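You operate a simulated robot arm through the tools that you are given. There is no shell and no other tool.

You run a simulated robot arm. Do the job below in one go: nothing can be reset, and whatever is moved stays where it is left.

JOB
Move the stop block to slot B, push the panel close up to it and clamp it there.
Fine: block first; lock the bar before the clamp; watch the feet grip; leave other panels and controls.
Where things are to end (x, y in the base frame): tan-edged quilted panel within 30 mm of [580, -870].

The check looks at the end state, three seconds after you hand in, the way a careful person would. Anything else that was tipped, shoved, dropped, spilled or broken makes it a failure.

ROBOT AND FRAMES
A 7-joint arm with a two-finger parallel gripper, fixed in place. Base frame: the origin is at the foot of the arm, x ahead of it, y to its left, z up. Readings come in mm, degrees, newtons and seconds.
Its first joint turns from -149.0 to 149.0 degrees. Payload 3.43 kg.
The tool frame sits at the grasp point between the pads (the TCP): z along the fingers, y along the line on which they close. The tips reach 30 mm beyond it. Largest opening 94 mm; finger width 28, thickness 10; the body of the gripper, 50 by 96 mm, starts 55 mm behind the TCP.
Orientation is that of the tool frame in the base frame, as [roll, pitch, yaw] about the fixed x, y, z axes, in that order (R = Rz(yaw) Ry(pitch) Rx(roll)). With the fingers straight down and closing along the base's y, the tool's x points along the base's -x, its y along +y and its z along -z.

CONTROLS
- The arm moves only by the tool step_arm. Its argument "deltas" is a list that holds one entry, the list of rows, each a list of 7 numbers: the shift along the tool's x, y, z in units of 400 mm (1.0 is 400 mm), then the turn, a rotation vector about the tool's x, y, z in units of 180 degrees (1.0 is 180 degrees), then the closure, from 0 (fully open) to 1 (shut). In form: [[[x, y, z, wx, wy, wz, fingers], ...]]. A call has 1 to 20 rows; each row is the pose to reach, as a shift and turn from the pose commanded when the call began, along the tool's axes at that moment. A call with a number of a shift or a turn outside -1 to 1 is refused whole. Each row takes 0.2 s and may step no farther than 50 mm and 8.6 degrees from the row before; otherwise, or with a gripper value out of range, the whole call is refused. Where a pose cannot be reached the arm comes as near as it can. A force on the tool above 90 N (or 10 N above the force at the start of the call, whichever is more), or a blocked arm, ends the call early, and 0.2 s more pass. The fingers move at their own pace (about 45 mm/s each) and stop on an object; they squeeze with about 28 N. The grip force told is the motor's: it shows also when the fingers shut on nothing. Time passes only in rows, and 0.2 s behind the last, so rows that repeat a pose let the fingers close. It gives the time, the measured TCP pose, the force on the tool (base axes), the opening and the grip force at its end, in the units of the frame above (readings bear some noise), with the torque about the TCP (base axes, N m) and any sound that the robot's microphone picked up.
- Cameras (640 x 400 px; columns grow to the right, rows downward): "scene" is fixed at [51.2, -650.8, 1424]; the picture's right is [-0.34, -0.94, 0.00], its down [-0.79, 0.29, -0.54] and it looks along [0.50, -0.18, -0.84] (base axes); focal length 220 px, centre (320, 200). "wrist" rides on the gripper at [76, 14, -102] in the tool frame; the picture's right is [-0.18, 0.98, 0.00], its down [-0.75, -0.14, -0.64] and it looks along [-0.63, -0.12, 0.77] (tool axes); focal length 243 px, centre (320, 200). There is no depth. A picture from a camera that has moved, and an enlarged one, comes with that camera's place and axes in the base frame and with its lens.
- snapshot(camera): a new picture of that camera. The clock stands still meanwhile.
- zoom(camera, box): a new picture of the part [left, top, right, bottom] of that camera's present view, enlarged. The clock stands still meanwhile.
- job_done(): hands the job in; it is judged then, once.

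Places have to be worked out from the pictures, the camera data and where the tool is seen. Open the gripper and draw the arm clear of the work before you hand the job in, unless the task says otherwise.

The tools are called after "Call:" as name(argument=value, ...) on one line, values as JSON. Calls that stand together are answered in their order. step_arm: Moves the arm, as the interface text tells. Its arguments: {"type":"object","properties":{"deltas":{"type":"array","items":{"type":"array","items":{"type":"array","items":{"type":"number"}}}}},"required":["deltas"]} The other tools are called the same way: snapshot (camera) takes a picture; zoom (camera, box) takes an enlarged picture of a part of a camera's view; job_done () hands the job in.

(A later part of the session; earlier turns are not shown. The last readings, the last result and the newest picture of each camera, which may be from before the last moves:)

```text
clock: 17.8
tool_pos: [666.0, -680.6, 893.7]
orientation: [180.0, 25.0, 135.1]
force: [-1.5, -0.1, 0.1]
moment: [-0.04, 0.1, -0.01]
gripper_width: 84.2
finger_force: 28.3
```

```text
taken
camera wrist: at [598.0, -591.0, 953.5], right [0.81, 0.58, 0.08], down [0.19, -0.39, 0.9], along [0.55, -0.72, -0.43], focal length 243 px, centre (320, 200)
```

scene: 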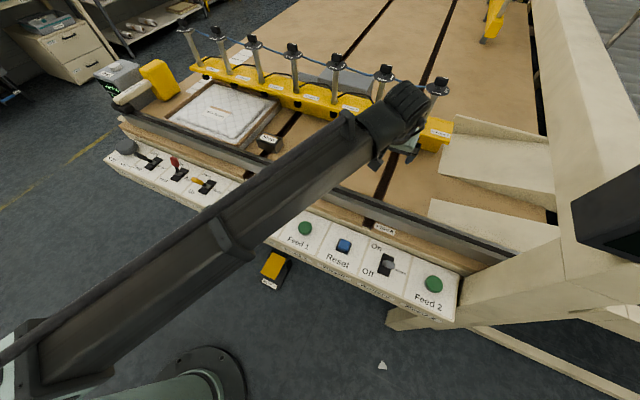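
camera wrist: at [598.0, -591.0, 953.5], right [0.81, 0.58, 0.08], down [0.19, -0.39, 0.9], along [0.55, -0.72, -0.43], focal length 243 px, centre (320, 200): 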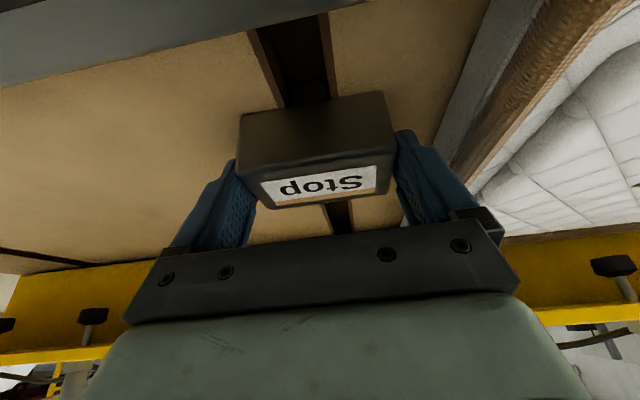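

The block is held: opening 84.2 mm, 28 N, hardly any side load. I record the slot A view at this pose to compare with slot B, then lift slowly.

Call:
zoom(camera="wrist", box=[230, 20, 390, 120])

Call:
step_arm(deltas=[[[-0.0053, 0, -0.01133, 0, 0, 0, 1], [-0.0106, 0, -0.0227, 0, 0, 0, 1], [-0.0159, 0, -0.034, 0, 0, 0, 1], [-0.0211, 0, -0.0453, 0, 0, 0, 1], [-0.0264, 0, -0.0567, 0, 0, 0, 1], [-0.0264, 0, -0.0567, 0, 0, 0, 1]]])

Call:
snapshot(camera="wrist")

Call:
zoom(camera="scene", box=[220, 90, 320, 160])

```text
4.00 times, centred on (310, 70) of wrist
camera zoom: at [598.0, -591.0, 953.5], right [0.81, 0.58, 0.08], down [0.19, -0.39, 0.9], along [0.55, -0.72, -0.43], focal length 970 px, centre (360, 720)
```

zoom: 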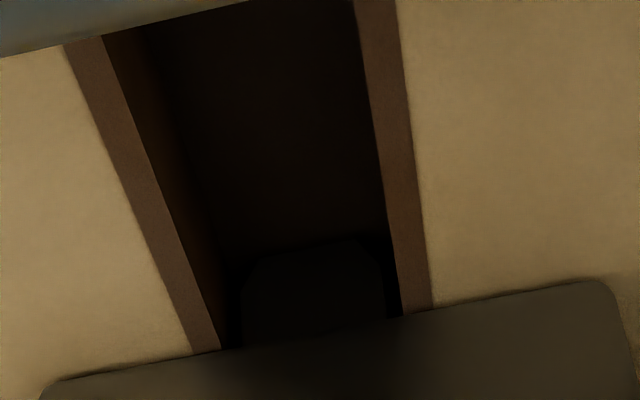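

```text
clock: 19.2
tool_pos: [666.8, -681.0, 917.3]
orientation: [-180.0, 25.0, 135.0]
force: [-0.3, 0.7, -4.5]
moment: [0.04, 0.05, -0.01]
gripper_width: 83.8
finger_force: 28.1
```

```text
taken
camera wrist: at [598.2, -591.0, 978.5], right [0.81, 0.58, 0.08], down [0.19, -0.39, 0.9], along [0.55, -0.72, -0.43], focal length 243 px, centre (320, 200)
```

wrist: 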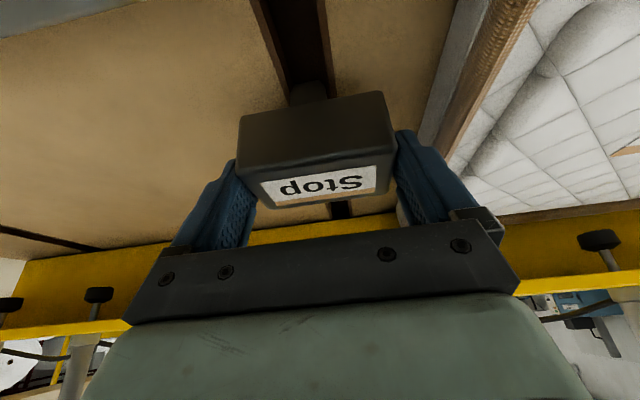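

```text
5.71 times, centred on (270, 125) of scene
camera zoom: at [51.2, -650.8, 1424.0], right [-0.34, -0.94, 0.0], down [-0.79, 0.29, -0.54], along [0.5, -0.18, -0.84], focal length 1260 px, centre (606, 629)
```

zoom: 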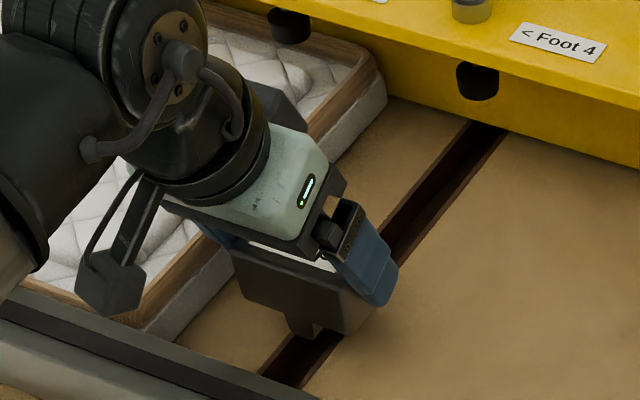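

The block lifts cleanly (4.5 N), its key is clear, and the slot spacing is confirmed at about 420 mm. I lift further and carry it along the rail toward slot B.

Call:
step_arm(deltas=[[[-0.0228, 0, -0.0487, 0, 0, 0, 1], [-0.0455, 0, -0.0974, 0, 0, 0, 1], [-0.0455, -0.05, -0.0974, 0, 0, 0, 1], [-0.0455, -0.13, -0.0974, 0, 0, 0, 1], [-0.0455, -0.22, -0.0974, 0, 0, 0, 1], [-0.0455, -0.31, -0.0974, 0, 0, 0, 1], [-0.0455, -0.4, -0.0974, 0, 0, 0, 1], [-0.0455, -0.49, -0.0974, 0, 0, 0, 1], [-0.0455, -0.58, -0.0974, 0, 0, 0, 1], [-0.0455, -0.67, -0.0974, 0, 0, 0, 1], [-0.0455, -0.76, -0.0974, 0, 0, 0, 1], [-0.0455, -0.85, -0.0974, 0, 0, 0, 1], [-0.0455, -0.93, -0.0974, 0, 0, 0, 1], [-0.0455, -0.98, -0.0974, 0, 0, 0, 1], [-0.0455, -1.0, -0.0974, 0, 0, 0, 1], [-0.0455, -1.0, -0.0974, 0, 0, 0, 1]]])

Call:
snapshot(camera="wrist")

```text
clock: 22.6
tool_pos: [383.8, -961.8, 960.5]
orientation: [180.0, 25.0, 135.1]
force: [-0.2, 1.2, -4.7]
moment: [0.02, 0.02, -0.02]
gripper_width: 84.3
finger_force: 28.3
```

```text
taken
camera wrist: at [315.4, -873.0, 1021.1], right [0.81, 0.58, 0.08], down [0.19, -0.39, 0.9], along [0.55, -0.72, -0.43], focal length 243 px, centre (320, 200)
```

wrist: 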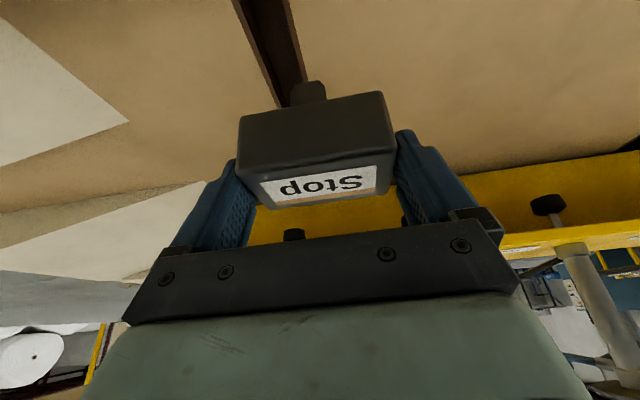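

The block rides steady at e≈409. I go the last 21 mm to e≈430 and lower to z≈926, with the key just above the bed, to check the alignment with slot B.

Call:
step_arm(deltas=[[[0, -0.027, 0, 0, 0, 0, 1], [0, -0.054, 0, 0, 0, 0, 1], [0.018, -0.054, 0.039, 0, 0, 0, 1], [0.036, -0.054, 0.078, 0, 0, 0, 1], [0.036, -0.054, 0.078, 0, 0, 0, 1], [0.036, -0.054, 0.078, 0, 0, 0, 1]]])

Call:
snapshot(camera="wrist")

Call:
zoom(camera="wrist", box=[230, 0, 390, 100])

Call:
zoom(camera="scene", box=[350, 110, 450, 180])

```text
clock: 24.0
tool_pos: [365.9, -976.9, 927.0]
orientation: [180.0, 25.0, 135.1]
force: [0.6, -0.5, -4.1]
moment: [0.05, -0.01, 0.01]
gripper_width: 84.0
finger_force: 28.1
```

```text
taken
camera wrist: at [297.8, -886.9, 987.5], right [0.81, 0.58, 0.08], down [0.19, -0.39, 0.9], along [0.55, -0.72, -0.43], focal length 243 px, centre (320, 200)
```

wrist: 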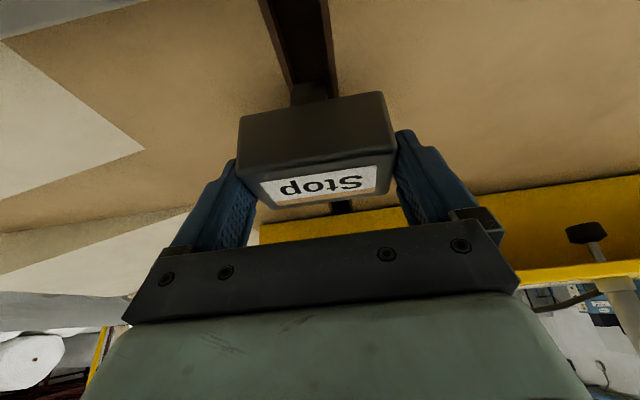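

```text
4.00 times, centred on (310, 50) of wrist
camera zoom: at [297.8, -886.9, 987.5], right [0.81, 0.58, 0.08], down [0.19, -0.39, 0.9], along [0.55, -0.72, -0.43], focal length 970 px, centre (360, 800)
```

zoom: 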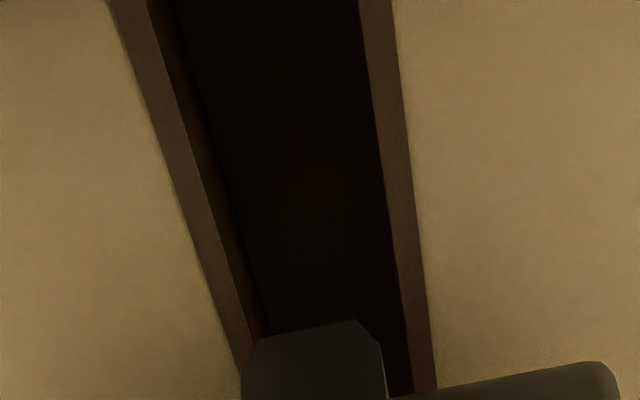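

```text
5.71 times, centred on (400, 145) of scene
camera zoom: at [51.2, -650.8, 1424.0], right [-0.34, -0.94, 0.0], down [-0.79, 0.29, -0.54], along [0.5, -0.18, -0.84], focal length 1260 px, centre (-137, 514)
```

zoom: 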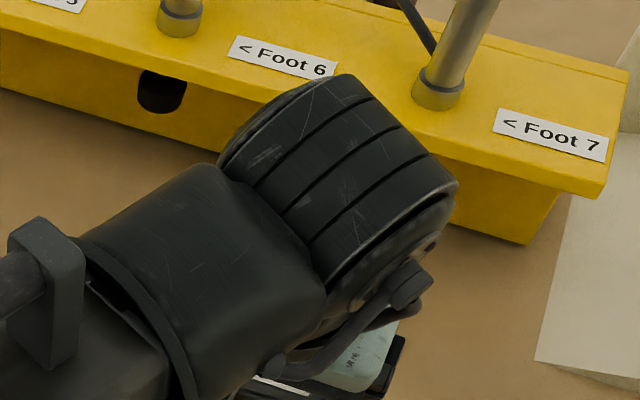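

The comparison shows the block about 1.7 mm too far along. I correct that and lower the key into the slot in small steps, checking the force.

Call:
step_arm(deltas=[[[0, 0.0043, 0, 0, 0, 0, 1], [0, 0.0043, 0, 0, 0, 0, 1], [0.0053, 0.0043, 0.01133, 0, 0, 0, 1], [0.0106, 0.0043, 0.0227, 0, 0, 0, 1], [0.0159, 0.0043, 0.034, 0, 0, 0, 1], [0.0211, 0.0043, 0.0453, 0, 0, 0, 1], [0.0211, 0.0043, 0.0453, 0, 0, 0, 1]]])

Call:
zoom(camera="wrist", box=[230, 20, 390, 120])

```text
clock: 25.6
tool_pos: [368.4, -976.1, 906.3]
orientation: [180.0, 25.0, 135.0]
force: [-0.5, -1.0, -5.3]
moment: [0.04, 0.02, 0.0]
gripper_width: 84.1
finger_force: 27.8
```

```text
4.00 times, centred on (310, 70) of wrist
camera zoom: at [300.4, -887.1, 967.0], right [0.81, 0.58, 0.08], down [0.19, -0.39, 0.9], along [0.55, -0.72, -0.43], focal length 970 px, centre (360, 720)
```

zoom: 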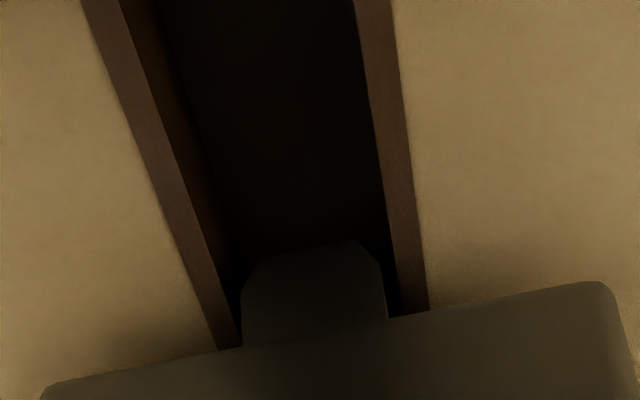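

The key is entering slot B centred with no side force. I lower the last 12 mm to seat it.

Call:
step_arm(deltas=[[[0.0033, 0, 0.007, 0, 0, 0, 1], [0.0066, 0, 0.014, 0, 0, 0, 1], [0.0099, 0, 0.0211, 0, 0, 0, 1], [0.0131, 0, 0.0281, 0, 0, 0, 1], [0.0131, 0, 0.0281, 0, 0, 0, 1]]])

Call:
zoom(camera="wrist", box=[230, 20, 390, 120])

```text
clock: 26.8
tool_pos: [370.0, -977.0, 893.9]
orientation: [-180.0, 25.0, 134.9]
force: [0.3, 0.7, -4.0]
moment: [0.03, 0.02, 0.0]
gripper_width: 84.1
finger_force: 27.7
```

```text
4.00 times, centred on (310, 70) of wrist
camera zoom: at [301.5, -887.9, 953.8], right [0.81, 0.58, 0.08], down [0.19, -0.39, 0.9], along [0.55, -0.72, -0.43], focal length 970 px, centre (360, 720)
```

zoom: 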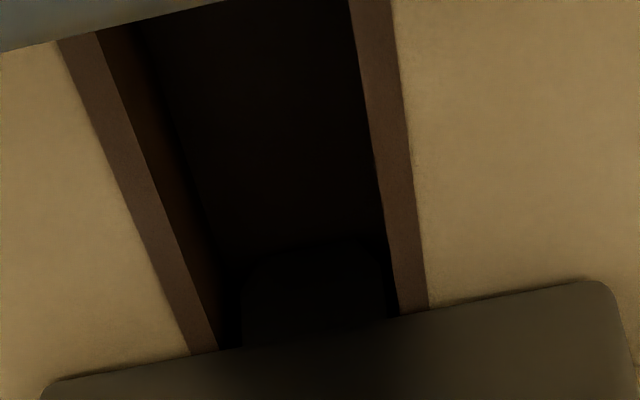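

The height matches the pick height, but the block's weight is still carried. I lower in 1 mm steps until it rests.

Call:
step_arm(deltas=[[[0.001, 0, 0.0023, 0, 0, 0, 1], [0.0021, 0, 0.0045, 0, 0, 0, 1], [0.0021, 0, 0.0045, 0, 0, 0, 1]]])

```text
clock: 27.6
tool_pos: [370.2, -976.3, 892.7]
orientation: [-180.0, 25.1, 135.0]
force: [0.9, -2.8, 10.3]
moment: [0.24, 0.0, -0.02]
gripper_width: 84.0
finger_force: 28.1
```

The force now shows the block resting on the bed (+10 N). I open the fingers, then check and rise straight up.

Call:
step_arm(deltas=[[[0, 0, 0, 0, 0, 0, 0.06], [0, 0, 0, 0, 0, 0, 0], [0, 0, 0, 0, 0, 0, 0], [0, 0, 0, 0, 0, 0, 0], [0, 0, 0, 0, 0, 0, 0]]])

Call:
snapshot(camera="wrist")

```text
clock: 28.8
tool_pos: [370.3, -976.5, 893.2]
orientation: [-179.9, 25.0, 135.1]
force: [-0.7, 0.0, 0.0]
moment: [-0.03, 0.02, 0.02]
gripper_width: 93.8
finger_force: 0.0
```

```text
taken
camera wrist: at [301.2, -887.5, 952.5], right [0.81, 0.58, 0.08], down [0.19, -0.39, 0.9], along [0.55, -0.72, -0.43], focal length 243 px, centre (320, 200)
```

wrist: 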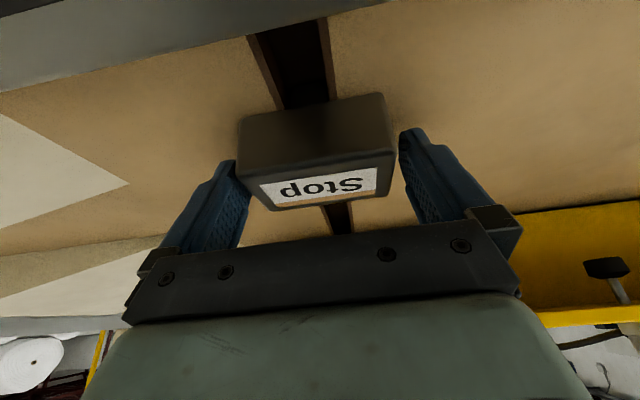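

The block is free and seated in slot B. I rise straight up to about z=1000 and look at it.

Call:
step_arm(deltas=[[[-0.0106, 0, -0.0227, 0, 0, 0, 0], [-0.0317, 0, -0.068, 0, 0, 0, 0], [-0.0634, 0, -0.136, 0, 0, 0, 0], [-0.095, 0, -0.204, 0, 0, 0, 0], [-0.1162, 0, -0.2492, 0, 0, 0, 0], [-0.1162, 0, -0.2492, 0, 0, 0, 0]]])

Call:
snapshot(camera="wrist")

```text
clock: 30.2
tool_pos: [371.4, -976.9, 1001.9]
orientation: [-179.9, 25.1, 135.0]
force: [-0.1, -0.1, 0.2]
moment: [-0.01, -0.01, 0.01]
gripper_width: 94.1
finger_force: 0.1
```

```text
taken
camera wrist: at [302.8, -888.1, 1062.5], right [0.81, 0.58, 0.08], down [0.19, -0.39, 0.9], along [0.55, -0.72, -0.43], focal length 243 px, centre (320, 200)
```

wrist: 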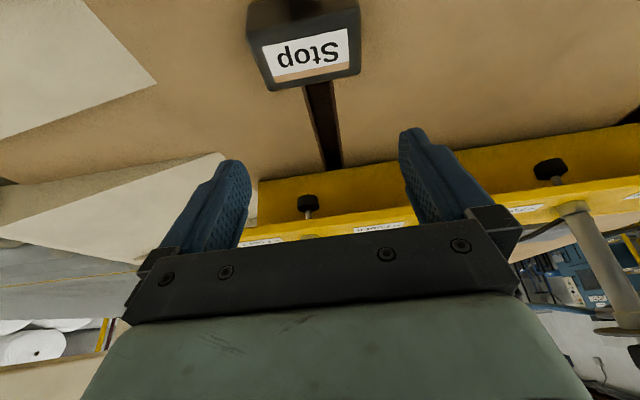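

The stop block is seated in slot B at about e=429, n=952. Next I lock the bar before pushing, so that the panel cannot shove it; first I raise the tool, straighten it and travel back toward the levers.

Call:
step_arm(deltas=[[[-0.0264, 0, -0.0567, 0, 0, 0, 0], [0.0, 0.09, -0.08, 0, 0.0174, 0, 0], [0.02, 0.18, -0.1, 0, 0.0348, 0, 0], [0.045, 0.27, -0.12, 0, 0.052, 0, 0], [0.07, 0.36, -0.14, 0, 0.07, 0, 0], [0.09, 0.46, -0.16, 0, 0.087, 0, 0], [0.11, 0.56, -0.18, 0, 0.105, 0, 0], [0.13, 0.66, -0.195, 0, 0.122, 0, 0], [0.151, 0.75, -0.208, 0, 0.1389, 0, 0], [0.151, 0.75, -0.208, 0, 0.1389, 0, 0]]])

Call:
snapshot(camera="scene")

```text
clock: 32.4
tool_pos: [516.8, -699.5, 1051.6]
orientation: [-180.0, 0.1, 135.0]
force: [0.9, 0.2, 0.5]
moment: [0.04, -0.01, -0.01]
gripper_width: 94.1
finger_force: 0.0
```

```text
taken
```

scene: 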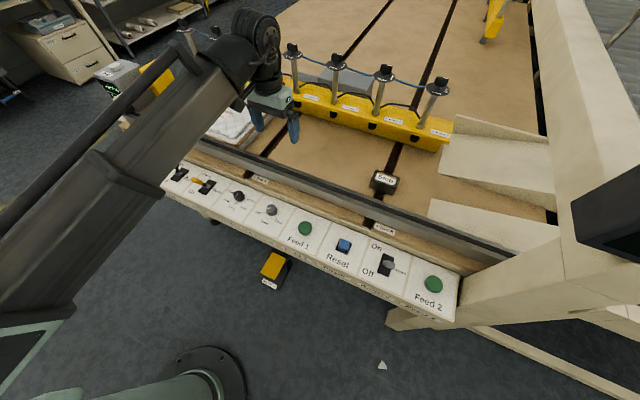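

The scene picture shows the block sitting in slot B. I turn the tool a quarter turn (camera to the side) while travelling above the levers at z≈1050 and closing the fingers.

Call:
step_arm(deltas=[[[0.0136, 0.08, 0, 0, 0, -0.0455, 0.2], [0.0272, 0.16, 0, 0, 0, -0.091, 0.4], [0.041, 0.24, 0, 0, 0, -0.1364, 0.6], [0.0545, 0.32, 0, 0, 0, -0.1818, 0.8], [0.068, 0.4, 0, 0, 0, -0.2273, 1], [0.082, 0.48, 0, 0, 0, -0.2727, 1], [0.0954, 0.56, 0, 0, 0, -0.3182, 1], [0.109, 0.64, 0, 0, 0, -0.3636, 1], [0.1227, 0.72, 0, 0, 0, -0.409, 1], [0.136, 0.8, 0, 0, 0, -0.4545, 1], [0.15, 0.875, 0, 0, 0, -0.5, 1], [0.15, 0.875, 0, 0, 0, -0.5, 1]]])

Call:
snapshot(camera="scene")

Call:
snapshot(camera="wrist")

```text
clock: 35.0
tool_pos: [722.3, -411.6, 1053.0]
orientation: [-179.9, 0.0, -134.9]
force: [0.0, 0.0, -0.4]
moment: [-0.02, 0.01, -0.02]
gripper_width: 0.0
finger_force: 27.8
```

```text
taken
```

scene: 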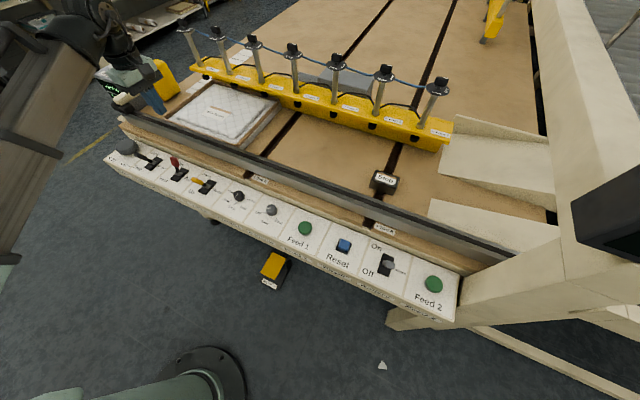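

```text
taken
camera wrist: at [659.5, -455.6, 1154.1], right [-0.57, 0.82, 0.0], down [0.63, 0.43, 0.64], along [0.53, 0.36, -0.77], focal length 243 px, centre (320, 200)
```

wrist: 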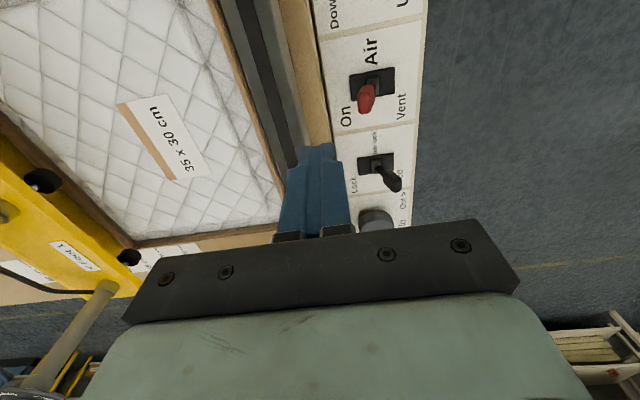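

Both views are clear now. I zoom on the levers from both cameras to locate their handles.

Call:
zoom(camera="wrist", box=[320, 40, 440, 240])

Call:
zoom(camera="wrist", box=[330, 60, 450, 135])

Call:
zoom(camera="wrist", box=[330, 140, 450, 215])

Call:
zoom(camera="scene", box=[100, 130, 228, 210])

Call:
zoom(camera="scene", box=[160, 20, 320, 150])

```text
2.00 times, centred on (380, 140) of wrist
camera zoom: at [659.5, -455.6, 1154.1], right [-0.57, 0.82, 0.0], down [0.63, 0.43, 0.64], along [0.53, 0.36, -0.77], focal length 485 px, centre (200, 320)
```

zoom: 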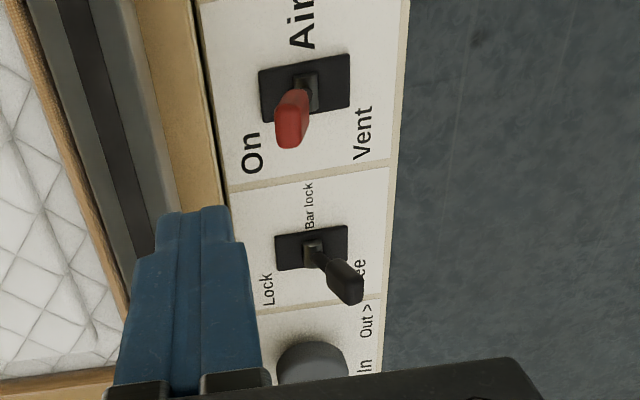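

```text
5.33 times, centred on (390, 98) of wrist
camera zoom: at [659.5, -455.6, 1154.1], right [-0.57, 0.82, 0.0], down [0.63, 0.43, 0.64], along [0.53, 0.36, -0.77], focal length 1294 px, centre (-53, 747)
```

zoom: 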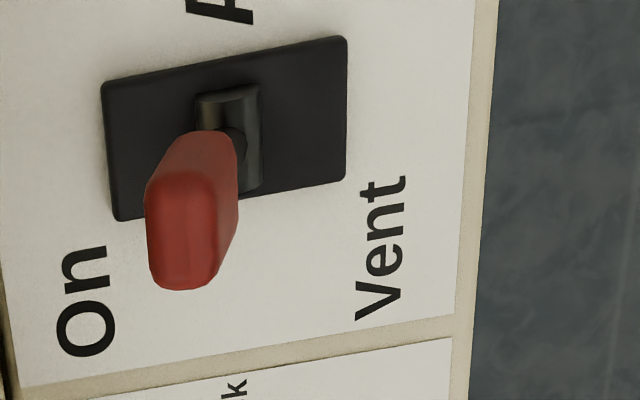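

```text
5.33 times, centred on (390, 178) of wrist
camera zoom: at [659.5, -455.6, 1154.1], right [-0.57, 0.82, 0.0], down [0.63, 0.43, 0.64], along [0.53, 0.36, -0.77], focal length 1294 px, centre (-53, 320)
```

zoom: 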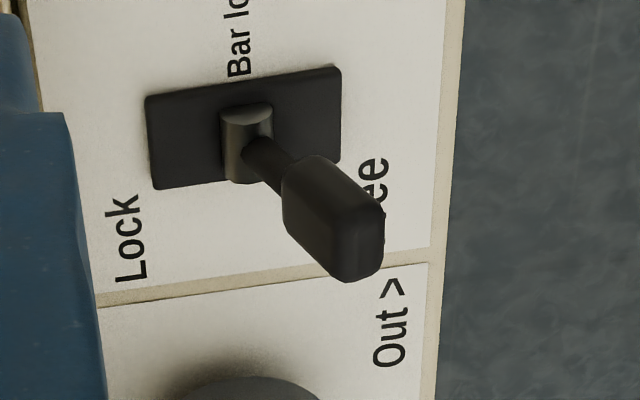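

```text
5.00 times, centred on (164, 170) of scene
camera zoom: at [51.2, -650.8, 1424.0], right [-0.34, -0.94, 0.0], down [-0.79, 0.29, -0.54], along [0.5, -0.18, -0.84], focal length 1102 px, centre (1100, 350)
```

zoom: 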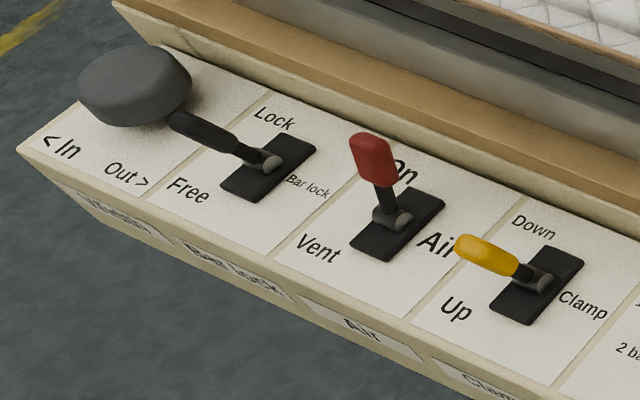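

```text
3.08 times, centred on (240, 85) of scene
camera zoom: at [51.2, -650.8, 1424.0], right [-0.34, -0.94, 0.0], down [-0.79, 0.29, -0.54], along [0.5, -0.18, -0.84], focal length 678 px, centre (566, 554)
```

zoom: 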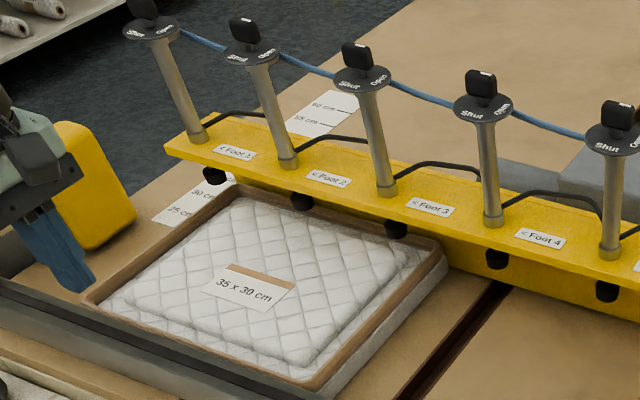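

The bar-lock lever's pivot is at about e=-376, n=738, z=806 and its handle end at e≈-368, n≈717, z≈872, so it tilts about 18° toward Free. I go to a hover on its base side, clear of the handle.

Call:
step_arm(deltas=[[[-0.0626, 0.052, 0, 0, 0, 0, 1], [-0.125, 0.104, 0.02, 0, 0, 0, 1], [-0.188, 0.156, 0.05, 0, 0, 0, 1], [-0.25, 0.208, 0.08, 0, 0, 0, 1], [-0.313, 0.26, 0.11, 0, 0, 0, 1], [-0.3758, 0.312, 0.1325, 0, 0, 0, 1], [-0.3758, 0.312, 0.1325, 0, 0, 0, 1]]])

Call:
snapshot(camera="wrist")

Call:
snapshot(camera="scene")

```text
clock: 36.6
tool_pos: [740.5, -217.7, 997.2]
orientation: [-180.0, -0.1, -135.1]
force: [0.2, -0.6, 0.9]
moment: [-0.03, -0.01, -0.01]
gripper_width: 0.1
finger_force: 27.6
```

```text
taken
camera wrist: at [678.2, -261.2, 1098.5], right [-0.57, 0.82, 0.0], down [0.63, 0.43, 0.64], along [0.53, 0.36, -0.77], focal length 243 px, centre (320, 200)
```

wrist: 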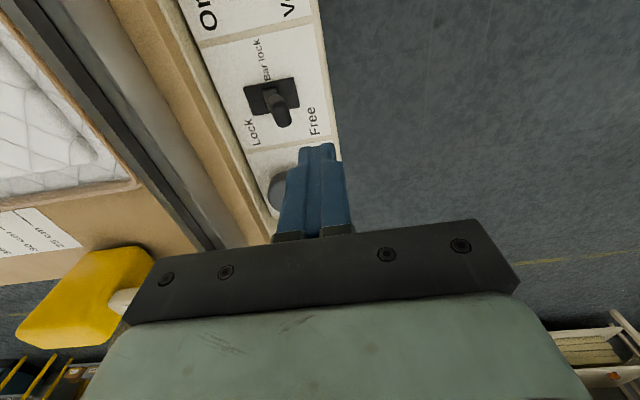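

```text
taken
```

scene: 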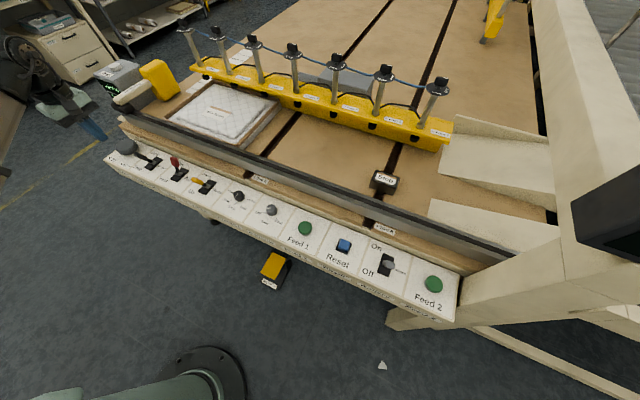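

I zoom on the bar-lock lever from this pose to refine where its handle is relative to the fingers.

Call:
zoom(camera="wrist", box=[220, 60, 340, 135])

Call:
zoom(camera="wrist", box=[220, 130, 380, 230])

```text
5.33 times, centred on (280, 98) of wrist
camera zoom: at [678.2, -261.2, 1098.5], right [-0.57, 0.82, 0.0], down [0.63, 0.43, 0.64], along [0.53, 0.36, -0.77], focal length 1294 px, centre (533, 747)
```

zoom: 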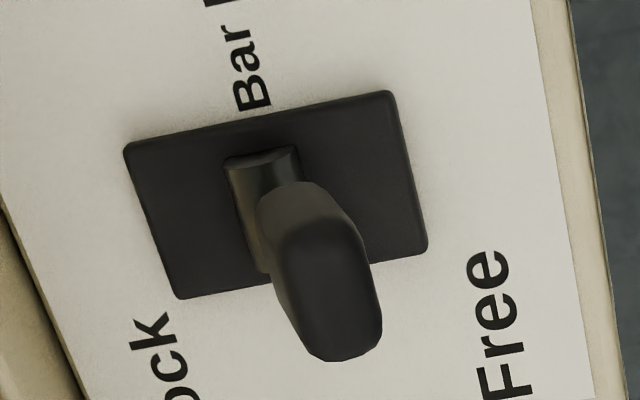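

```text
4.00 times, centred on (300, 180) of wrist
camera zoom: at [678.2, -261.2, 1098.5], right [-0.57, 0.82, 0.0], down [0.63, 0.43, 0.64], along [0.53, 0.36, -0.77], focal length 970 px, centre (400, 280)
```

zoom: 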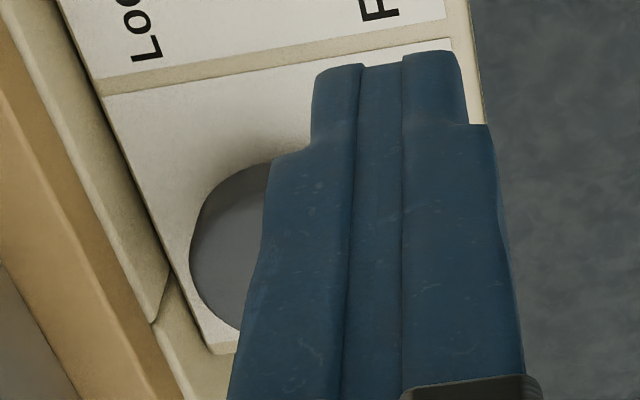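

The handle end is at e≈-371, n≈715, in line with the fingers. I lower to z=882, where the tips are about 50 mm above the control face and 17 mm clear of the handle.

Call:
step_arm(deltas=[[[-0.004, 0, 0.072, 0, 0, 0, 1], [-0.004, 0, 0.144, 0, 0, 0, 1], [-0.004, 0, 0.216, 0, 0, 0, 1], [-0.004, 0, 0.2875, 0, 0, 0, 1], [-0.004, 0, 0.2875, 0, 0, 0, 1]]])

Call:
snapshot(camera="wrist")

Call:
zoom(camera="scene", box=[60, 90, 220, 210])

```text
clock: 37.8
tool_pos: [744.2, -216.3, 882.6]
orientation: [-180.0, 0.0, -135.0]
force: [-0.3, -1.2, -1.2]
moment: [0.0, 0.05, 0.01]
gripper_width: 0.1
finger_force: 27.7
```

```text
taken
camera wrist: at [680.5, -260.8, 984.6], right [-0.57, 0.82, 0.0], down [0.63, 0.43, 0.64], along [0.53, 0.36, -0.77], focal length 243 px, centre (320, 200)
```

wrist: 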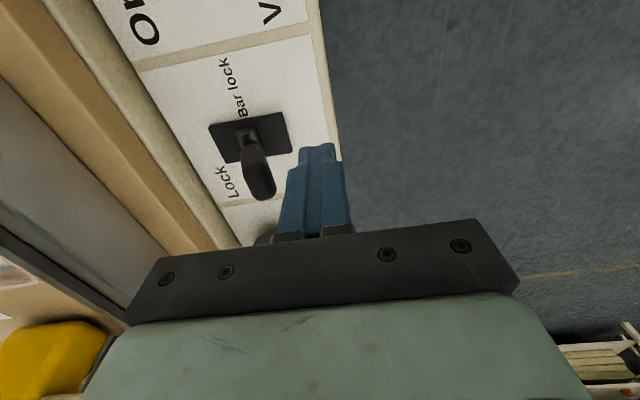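

```text
3.33 times, centred on (140, 150) of scene
camera zoom: at [51.2, -650.8, 1424.0], right [-0.34, -0.94, 0.0], down [-0.79, 0.29, -0.54], along [0.5, -0.18, -0.84], focal length 735 px, centre (920, 367)
```

zoom: 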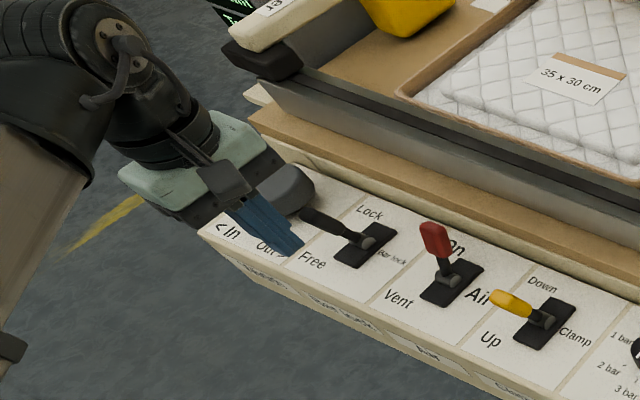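

The fingertips are beside the handle at the same e. I push toward the rail (+n) in small steps to flip the lever toward Lock.

Call:
step_arm(deltas=[[[0, -0.02, 0, 0, 0, 0, 1], [0, -0.04, 0, 0, 0, 0, 1], [0, -0.055, 0, 0, 0, 0, 1], [0, -0.07, 0, 0, 0, 0, 1], [0, -0.085, 0, 0, 0, 0, 1], [0, -0.1, 0, 0, 0, 0, 1], [0, -0.115, 0, 0, 0, 0, 1], [0, -0.115, 0, 0, 0, 0, 1]]])

Call:
snapshot(camera="wrist")

Call:
zoom(camera="scene", box=[80, 110, 208, 190])

```text
clock: 39.6
tool_pos: [775.8, -248.6, 883.7]
orientation: [180.0, 0.0, -135.0]
force: [-0.6, 0.4, 0.6]
moment: [-0.01, 0.02, -0.02]
gripper_width: 0.0
finger_force: 27.4
```

```text
taken
camera wrist: at [712.6, -292.3, 985.6], right [-0.57, 0.82, 0.0], down [0.63, 0.43, 0.64], along [0.53, 0.36, -0.77], focal length 243 px, centre (320, 200)
```

wrist: 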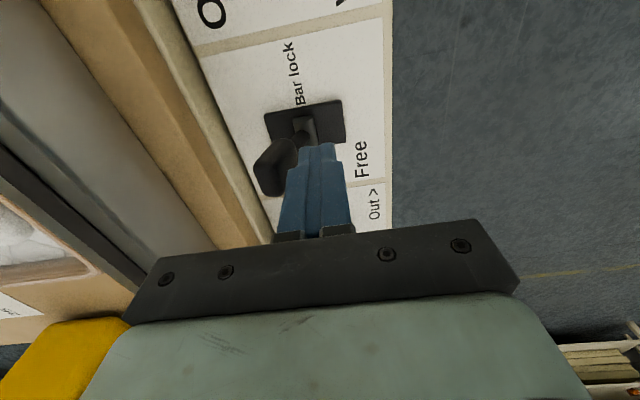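

```text
5.00 times, centred on (144, 150) of scene
camera zoom: at [51.2, -650.8, 1424.0], right [-0.34, -0.94, 0.0], down [-0.79, 0.29, -0.54], along [0.5, -0.18, -0.84], focal length 1102 px, centre (1200, 450)
```

zoom: 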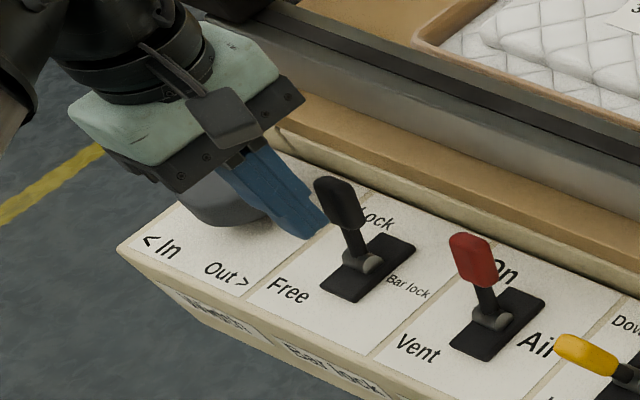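

The lever has snapped over and now stands parallel to the red "On" lever, i.e. at Lock, with no residual force. I back off and rise.

Call:
step_arm(deltas=[[[0, 0.05, 0, 0, 0, 0, 1], [0, 0.1, 0, 0, 0, 0, 1], [0, 0.1, -0.1, 0, 0, 0, 1], [0, 0.1, -0.2, 0, 0, 0, 1], [0, 0.1, -0.3, 0, 0, 0, 1], [0, 0.1, -0.42, 0, 0, 0, 1], [0, 0.1, -0.42, 0, 0, 0, 1]]])

Call:
zoom(camera="scene", box=[80, 110, 208, 190])

Call:
zoom(camera="scene", box=[90, 40, 290, 160])

Call:
snapshot(camera="wrist")

```text
clock: 41.2
tool_pos: [748.3, -218.7, 1053.1]
orientation: [-180.0, 0.0, -135.0]
force: [-0.2, 0.2, 0.7]
moment: [-0.01, -0.02, 0.0]
gripper_width: 0.0
finger_force: 28.2
```

```text
5.00 times, centred on (144, 150) of scene
camera zoom: at [51.2, -650.8, 1424.0], right [-0.34, -0.94, 0.0], down [-0.79, 0.29, -0.54], along [0.5, -0.18, -0.84], focal length 1102 px, centre (1200, 450)
```

zoom: 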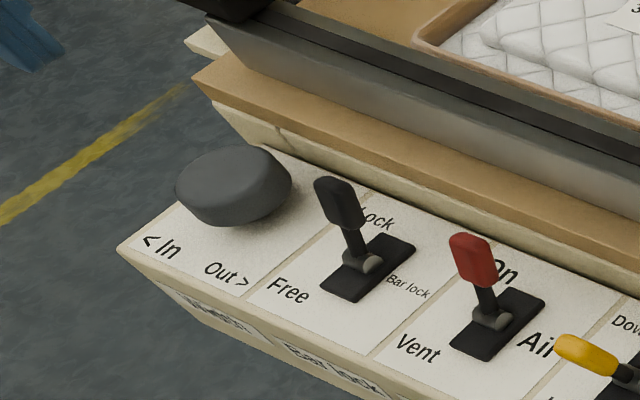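

```text
3.20 times, centred on (190, 100) of scene
camera zoom: at [51.2, -650.8, 1424.0], right [-0.34, -0.94, 0.0], down [-0.79, 0.29, -0.54], along [0.5, -0.18, -0.84], focal length 705 px, centre (736, 520)
```

zoom: 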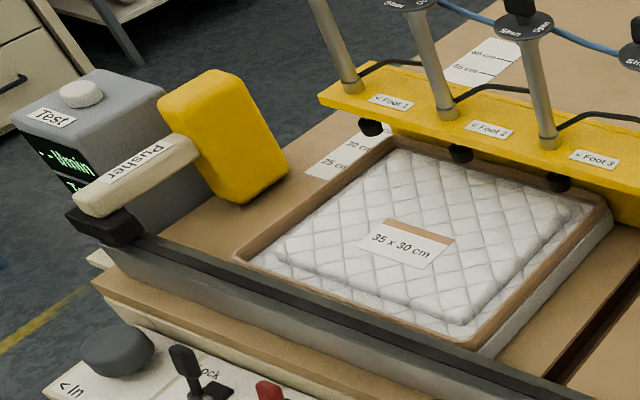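

```text
taken
camera wrist: at [685.2, -263.0, 1155.0], right [-0.57, 0.82, 0.0], down [0.63, 0.43, 0.64], along [0.53, 0.36, -0.77], focal length 243 px, centre (320, 200)
```

wrist: 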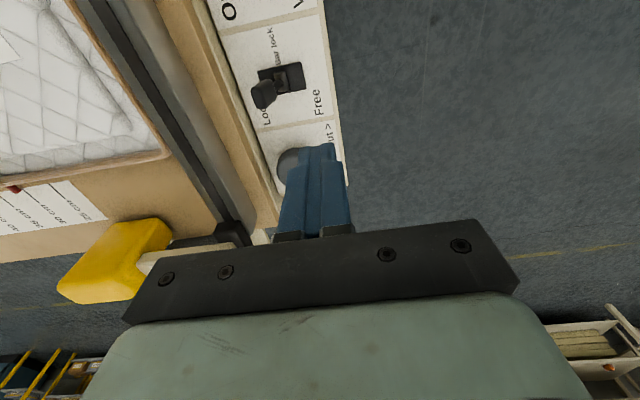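

There is a dedicated "Pusher", a yellow pad on an arm that rides on the rail behind the panel. I zoom in on it, on the box beside it and on the red mark by the scale before using it.

Call:
zoom(camera="scene", box=[85, 55, 185, 125])

Call:
zoom(camera="wrist", box=[0, 140, 280, 310])

Call:
zoom(camera="wrist", box=[0, 170, 120, 245])

Call:
zoom(camera="scene", box=[185, 40, 265, 100])

```text
5.71 times, centred on (135, 90) of scene
camera zoom: at [51.2, -650.8, 1424.0], right [-0.34, -0.94, 0.0], down [-0.79, 0.29, -0.54], along [0.5, -0.18, -0.84], focal length 1260 px, centre (1377, 829)
```

zoom: 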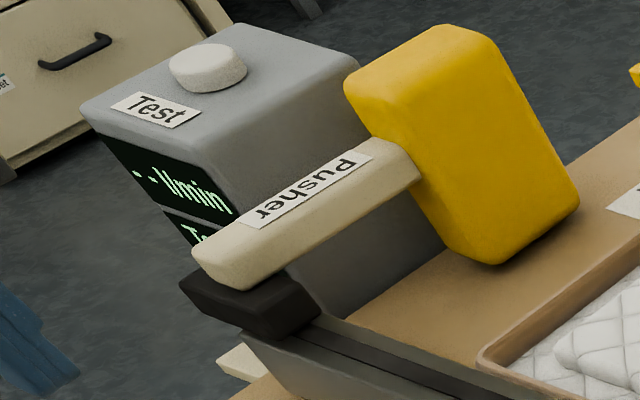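

```text
2.29 times, centred on (140, 225) of wrist
camera zoom: at [685.2, -263.0, 1155.0], right [-0.57, 0.82, 0.0], down [0.63, 0.43, 0.64], along [0.53, 0.36, -0.77], focal length 555 px, centre (731, 143)
```

zoom: 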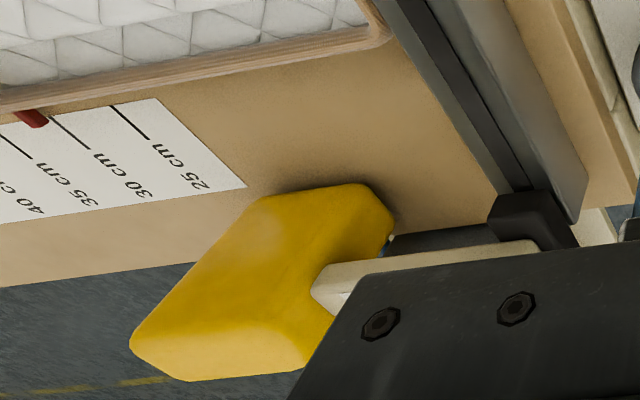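

```text
5.33 times, centred on (60, 208) of wrist
camera zoom: at [685.2, -263.0, 1155.0], right [-0.57, 0.82, 0.0], down [0.63, 0.43, 0.64], along [0.53, 0.36, -0.77], focal length 1294 px, centre (1707, 160)
```

zoom: 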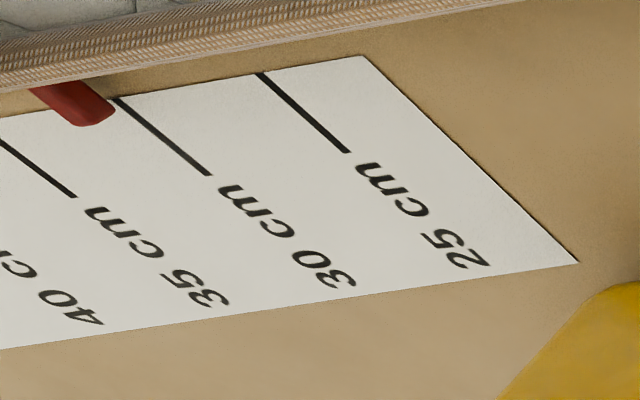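

```text
6.67 times, centred on (225, 70) of scene
camera zoom: at [51.2, -650.8, 1424.0], right [-0.34, -0.94, 0.0], down [-0.79, 0.29, -0.54], along [0.5, -0.18, -0.84], focal length 1470 px, centre (953, 1067)
```

zoom: 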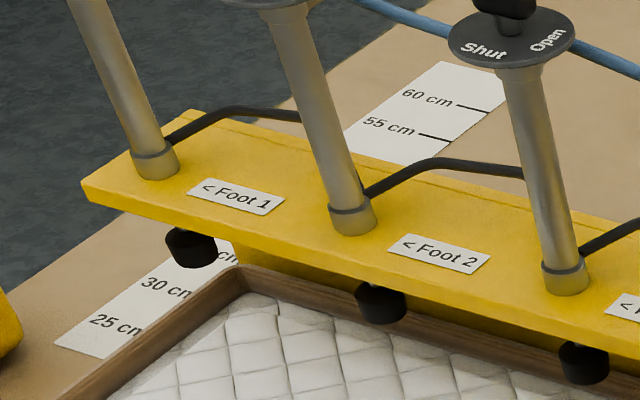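

The red pointer shows the bar just past 30 cm, right for this panel, and it is now locked. The Pusher rides the rail at about e=-570 with its pad face near e=-540, n≈1036, so I go outward and turn the tool to look at it closely.

Call:
step_arm(deltas=[[[-0.02, -0.083, -0.02, 0, 0, 0, 1], [-0.04, -0.166, -0.04, 0, 0, 0, 1], [-0.06, -0.25, -0.05, 0, 0, 0, 1], [-0.08, -0.333, -0.06, 0, 0, 0, 1], [-0.1, -0.415, -0.07, 0, 0, 0, 1], [-0.1, -0.415, -0.07, 0, 0, 0.0455, 1], [-0.1, -0.415, -0.07, 0, 0, 0.091, 1], [-0.1, -0.415, -0.07, 0, 0, 0.1364, 1], [-0.1, -0.415, -0.07, 0, 0, 0.1818, 1], [-0.1, -0.415, -0.07, 0, 0, 0.2273, 1], [-0.1, -0.415, -0.07, 0, 0, 0.2727, 1], [-0.1, -0.415, -0.07, 0, 0, 0.3182, 1], [-0.1, -0.415, -0.07, 0, 0, 0.3636, 1], [-0.1, -0.415, -0.07, 0, 0, 0.409, 1], [-0.1, -0.415, -0.07, 0, 0, 0.4545, 1], [-0.1, -0.415, -0.07, 0, 0, 0.5, 1], [-0.1, -0.415, -0.07, 0, 0, 0.5, 1]]])

Call:
snapshot(camera="wrist")

Call:
snapshot(camera="scene")

```text
clock: 44.8
tool_pos: [891.6, -309.3, 1079.9]
orientation: [180.0, 0.0, 134.8]
force: [0.7, -0.3, -0.7]
moment: [-0.03, 0.01, 0.0]
gripper_width: 0.0
finger_force: 28.3
```

```text
taken
camera wrist: at [849.3, -245.7, 1183.0], right [0.83, 0.56, 0.0], down [0.43, -0.63, 0.64], along [0.36, -0.53, -0.77], focal length 243 px, centre (320, 200)
```

wrist: 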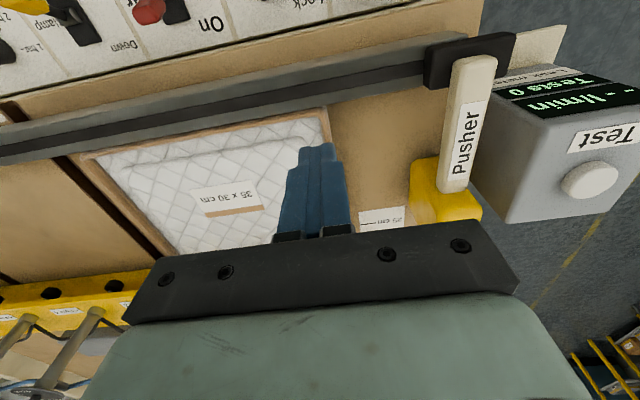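

```text
taken
```

scene: 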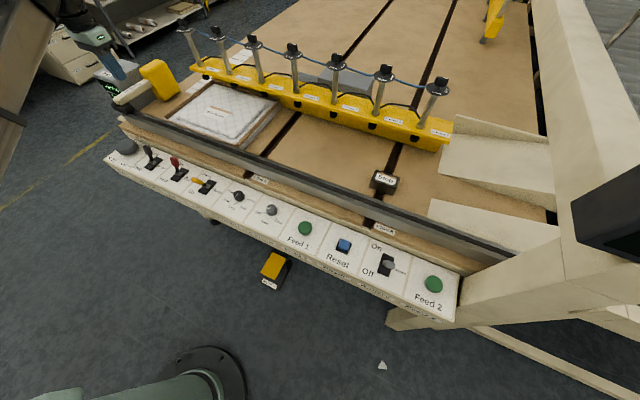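

I zoom on the Pusher to measure its arm, carriage and the gap to the Test box.

Call:
zoom(camera="wrist", box=[390, 10, 550, 110])

Call:
zoom(camera="wrist", box=[380, 20, 640, 240])

Call:
zoom(camera="scene", box=[85, 40, 205, 130])

```text
4.00 times, centred on (470, 60) of wrist
camera zoom: at [849.3, -245.7, 1183.0], right [0.83, 0.56, 0.0], down [0.43, -0.63, 0.64], along [0.36, -0.53, -0.77], focal length 970 px, centre (-280, 760)
```

zoom: 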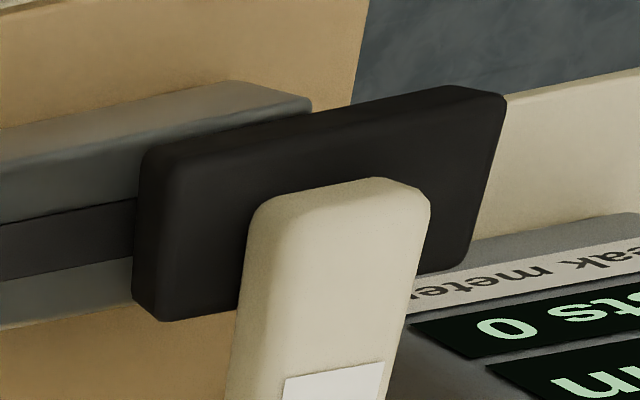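

```text
1.82 times, centred on (510, 130) of wrist
camera zoom: at [849.3, -245.7, 1183.0], right [0.83, 0.56, 0.0], down [0.43, -0.63, 0.64], along [0.36, -0.53, -0.77], focal length 441 px, centre (-26, 327)
```

zoom: 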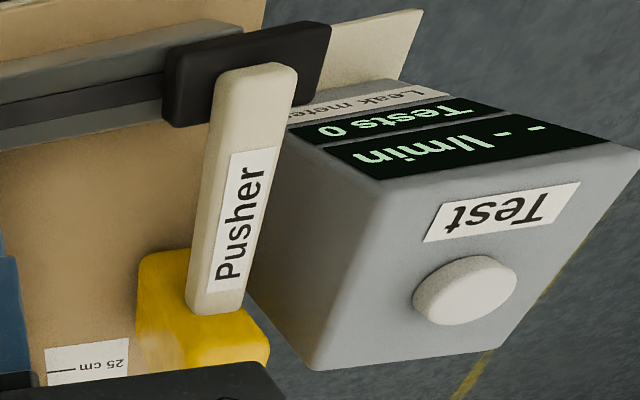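

```text
4.44 times, centred on (145, 85) of scene
camera zoom: at [51.2, -650.8, 1424.0], right [-0.34, -0.94, 0.0], down [-0.79, 0.29, -0.54], along [0.5, -0.18, -0.84], focal length 980 px, centre (1098, 711)
```

zoom: 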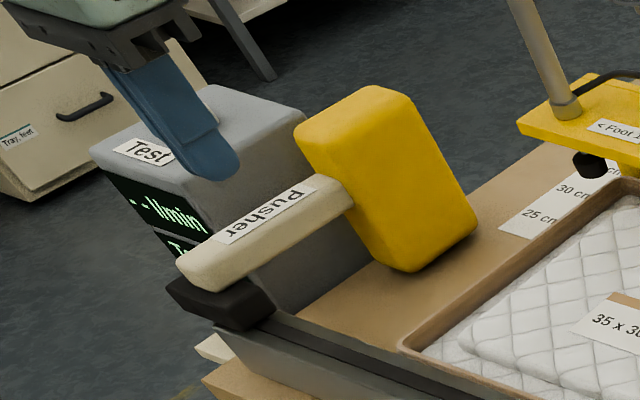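

It is a Leak meter with a Test button (to be left alone), standing about 46 mm behind the pusher arm. The arm is about 36 mm wide at e≈-546, top z≈955, with its carriage on the rail up to n≈870. I tilt 25°, open to only about 58 mm to stay clear of the box, and move closer.

Call:
step_arm(deltas=[[[0, 0.06, 0, 0, -0.0463, 0, 0.7], [0, 0.12, 0, 0, -0.0926, 0, 0.5], [0, 0.18, 0, 0, -0.1389, 0, 0.38], [0, 0.24, 0, 0, -0.1389, 0, 0.38], [0, 0.24, 0, 0, -0.1389, 0, 0.38], [0, 0.24, 0, 0, -0.1389, 0, 0.38]]])

Call:
snapshot(camera="wrist")

Call:
snapshot(camera="scene")

```text
clock: 46.2
tool_pos: [961.3, -241.3, 1082.7]
orientation: [-180.0, 24.9, 135.0]
force: [-0.2, -0.1, -0.4]
moment: [0.01, -0.01, -0.01]
gripper_width: 58.2
finger_force: 0.1
```

```text
taken
camera wrist: at [892.2, -151.8, 1141.4], right [0.81, 0.58, 0.08], down [0.19, -0.39, 0.9], along [0.55, -0.72, -0.43], focal length 243 px, centre (320, 200)
```

wrist: 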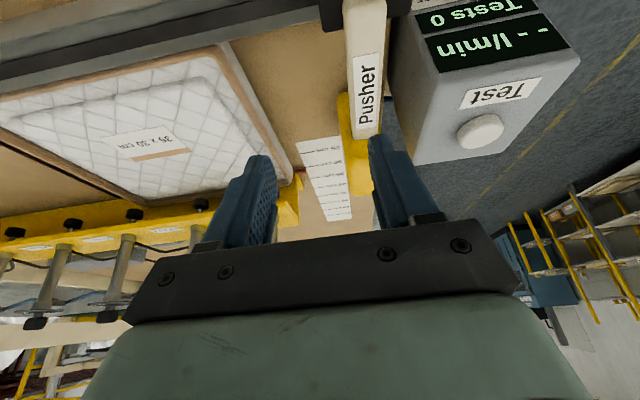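

```text
taken
```

scene: 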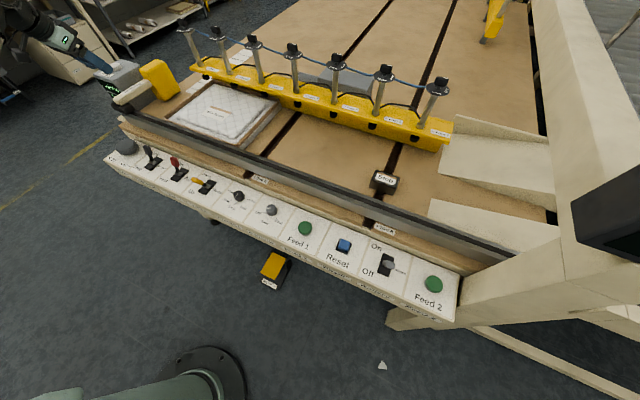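

I zoom to measure the arm's edges and the Test box corner from this view.

Call:
zoom(camera="wrist", box=[310, 0, 470, 100])

Call:
zoom(camera="wrist", box=[290, 80, 450, 180])

```text
4.00 times, centred on (390, 50) of wrist
camera zoom: at [892.2, -151.8, 1141.4], right [0.81, 0.58, 0.08], down [0.19, -0.39, 0.9], along [0.55, -0.72, -0.43], focal length 970 px, centre (40, 800)
```

zoom: 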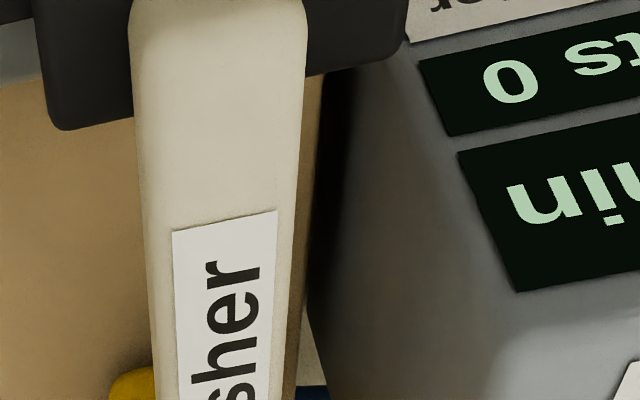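

```text
4.00 times, centred on (370, 130) of wrist
camera zoom: at [892.2, -151.8, 1141.4], right [0.81, 0.58, 0.08], down [0.19, -0.39, 0.9], along [0.55, -0.72, -0.43], focal length 970 px, centre (120, 480)
```

zoom: 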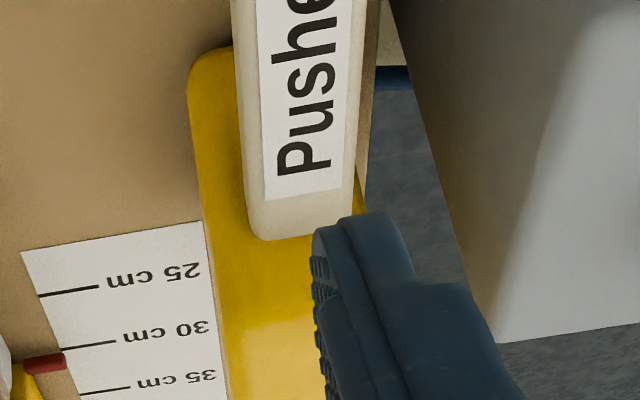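

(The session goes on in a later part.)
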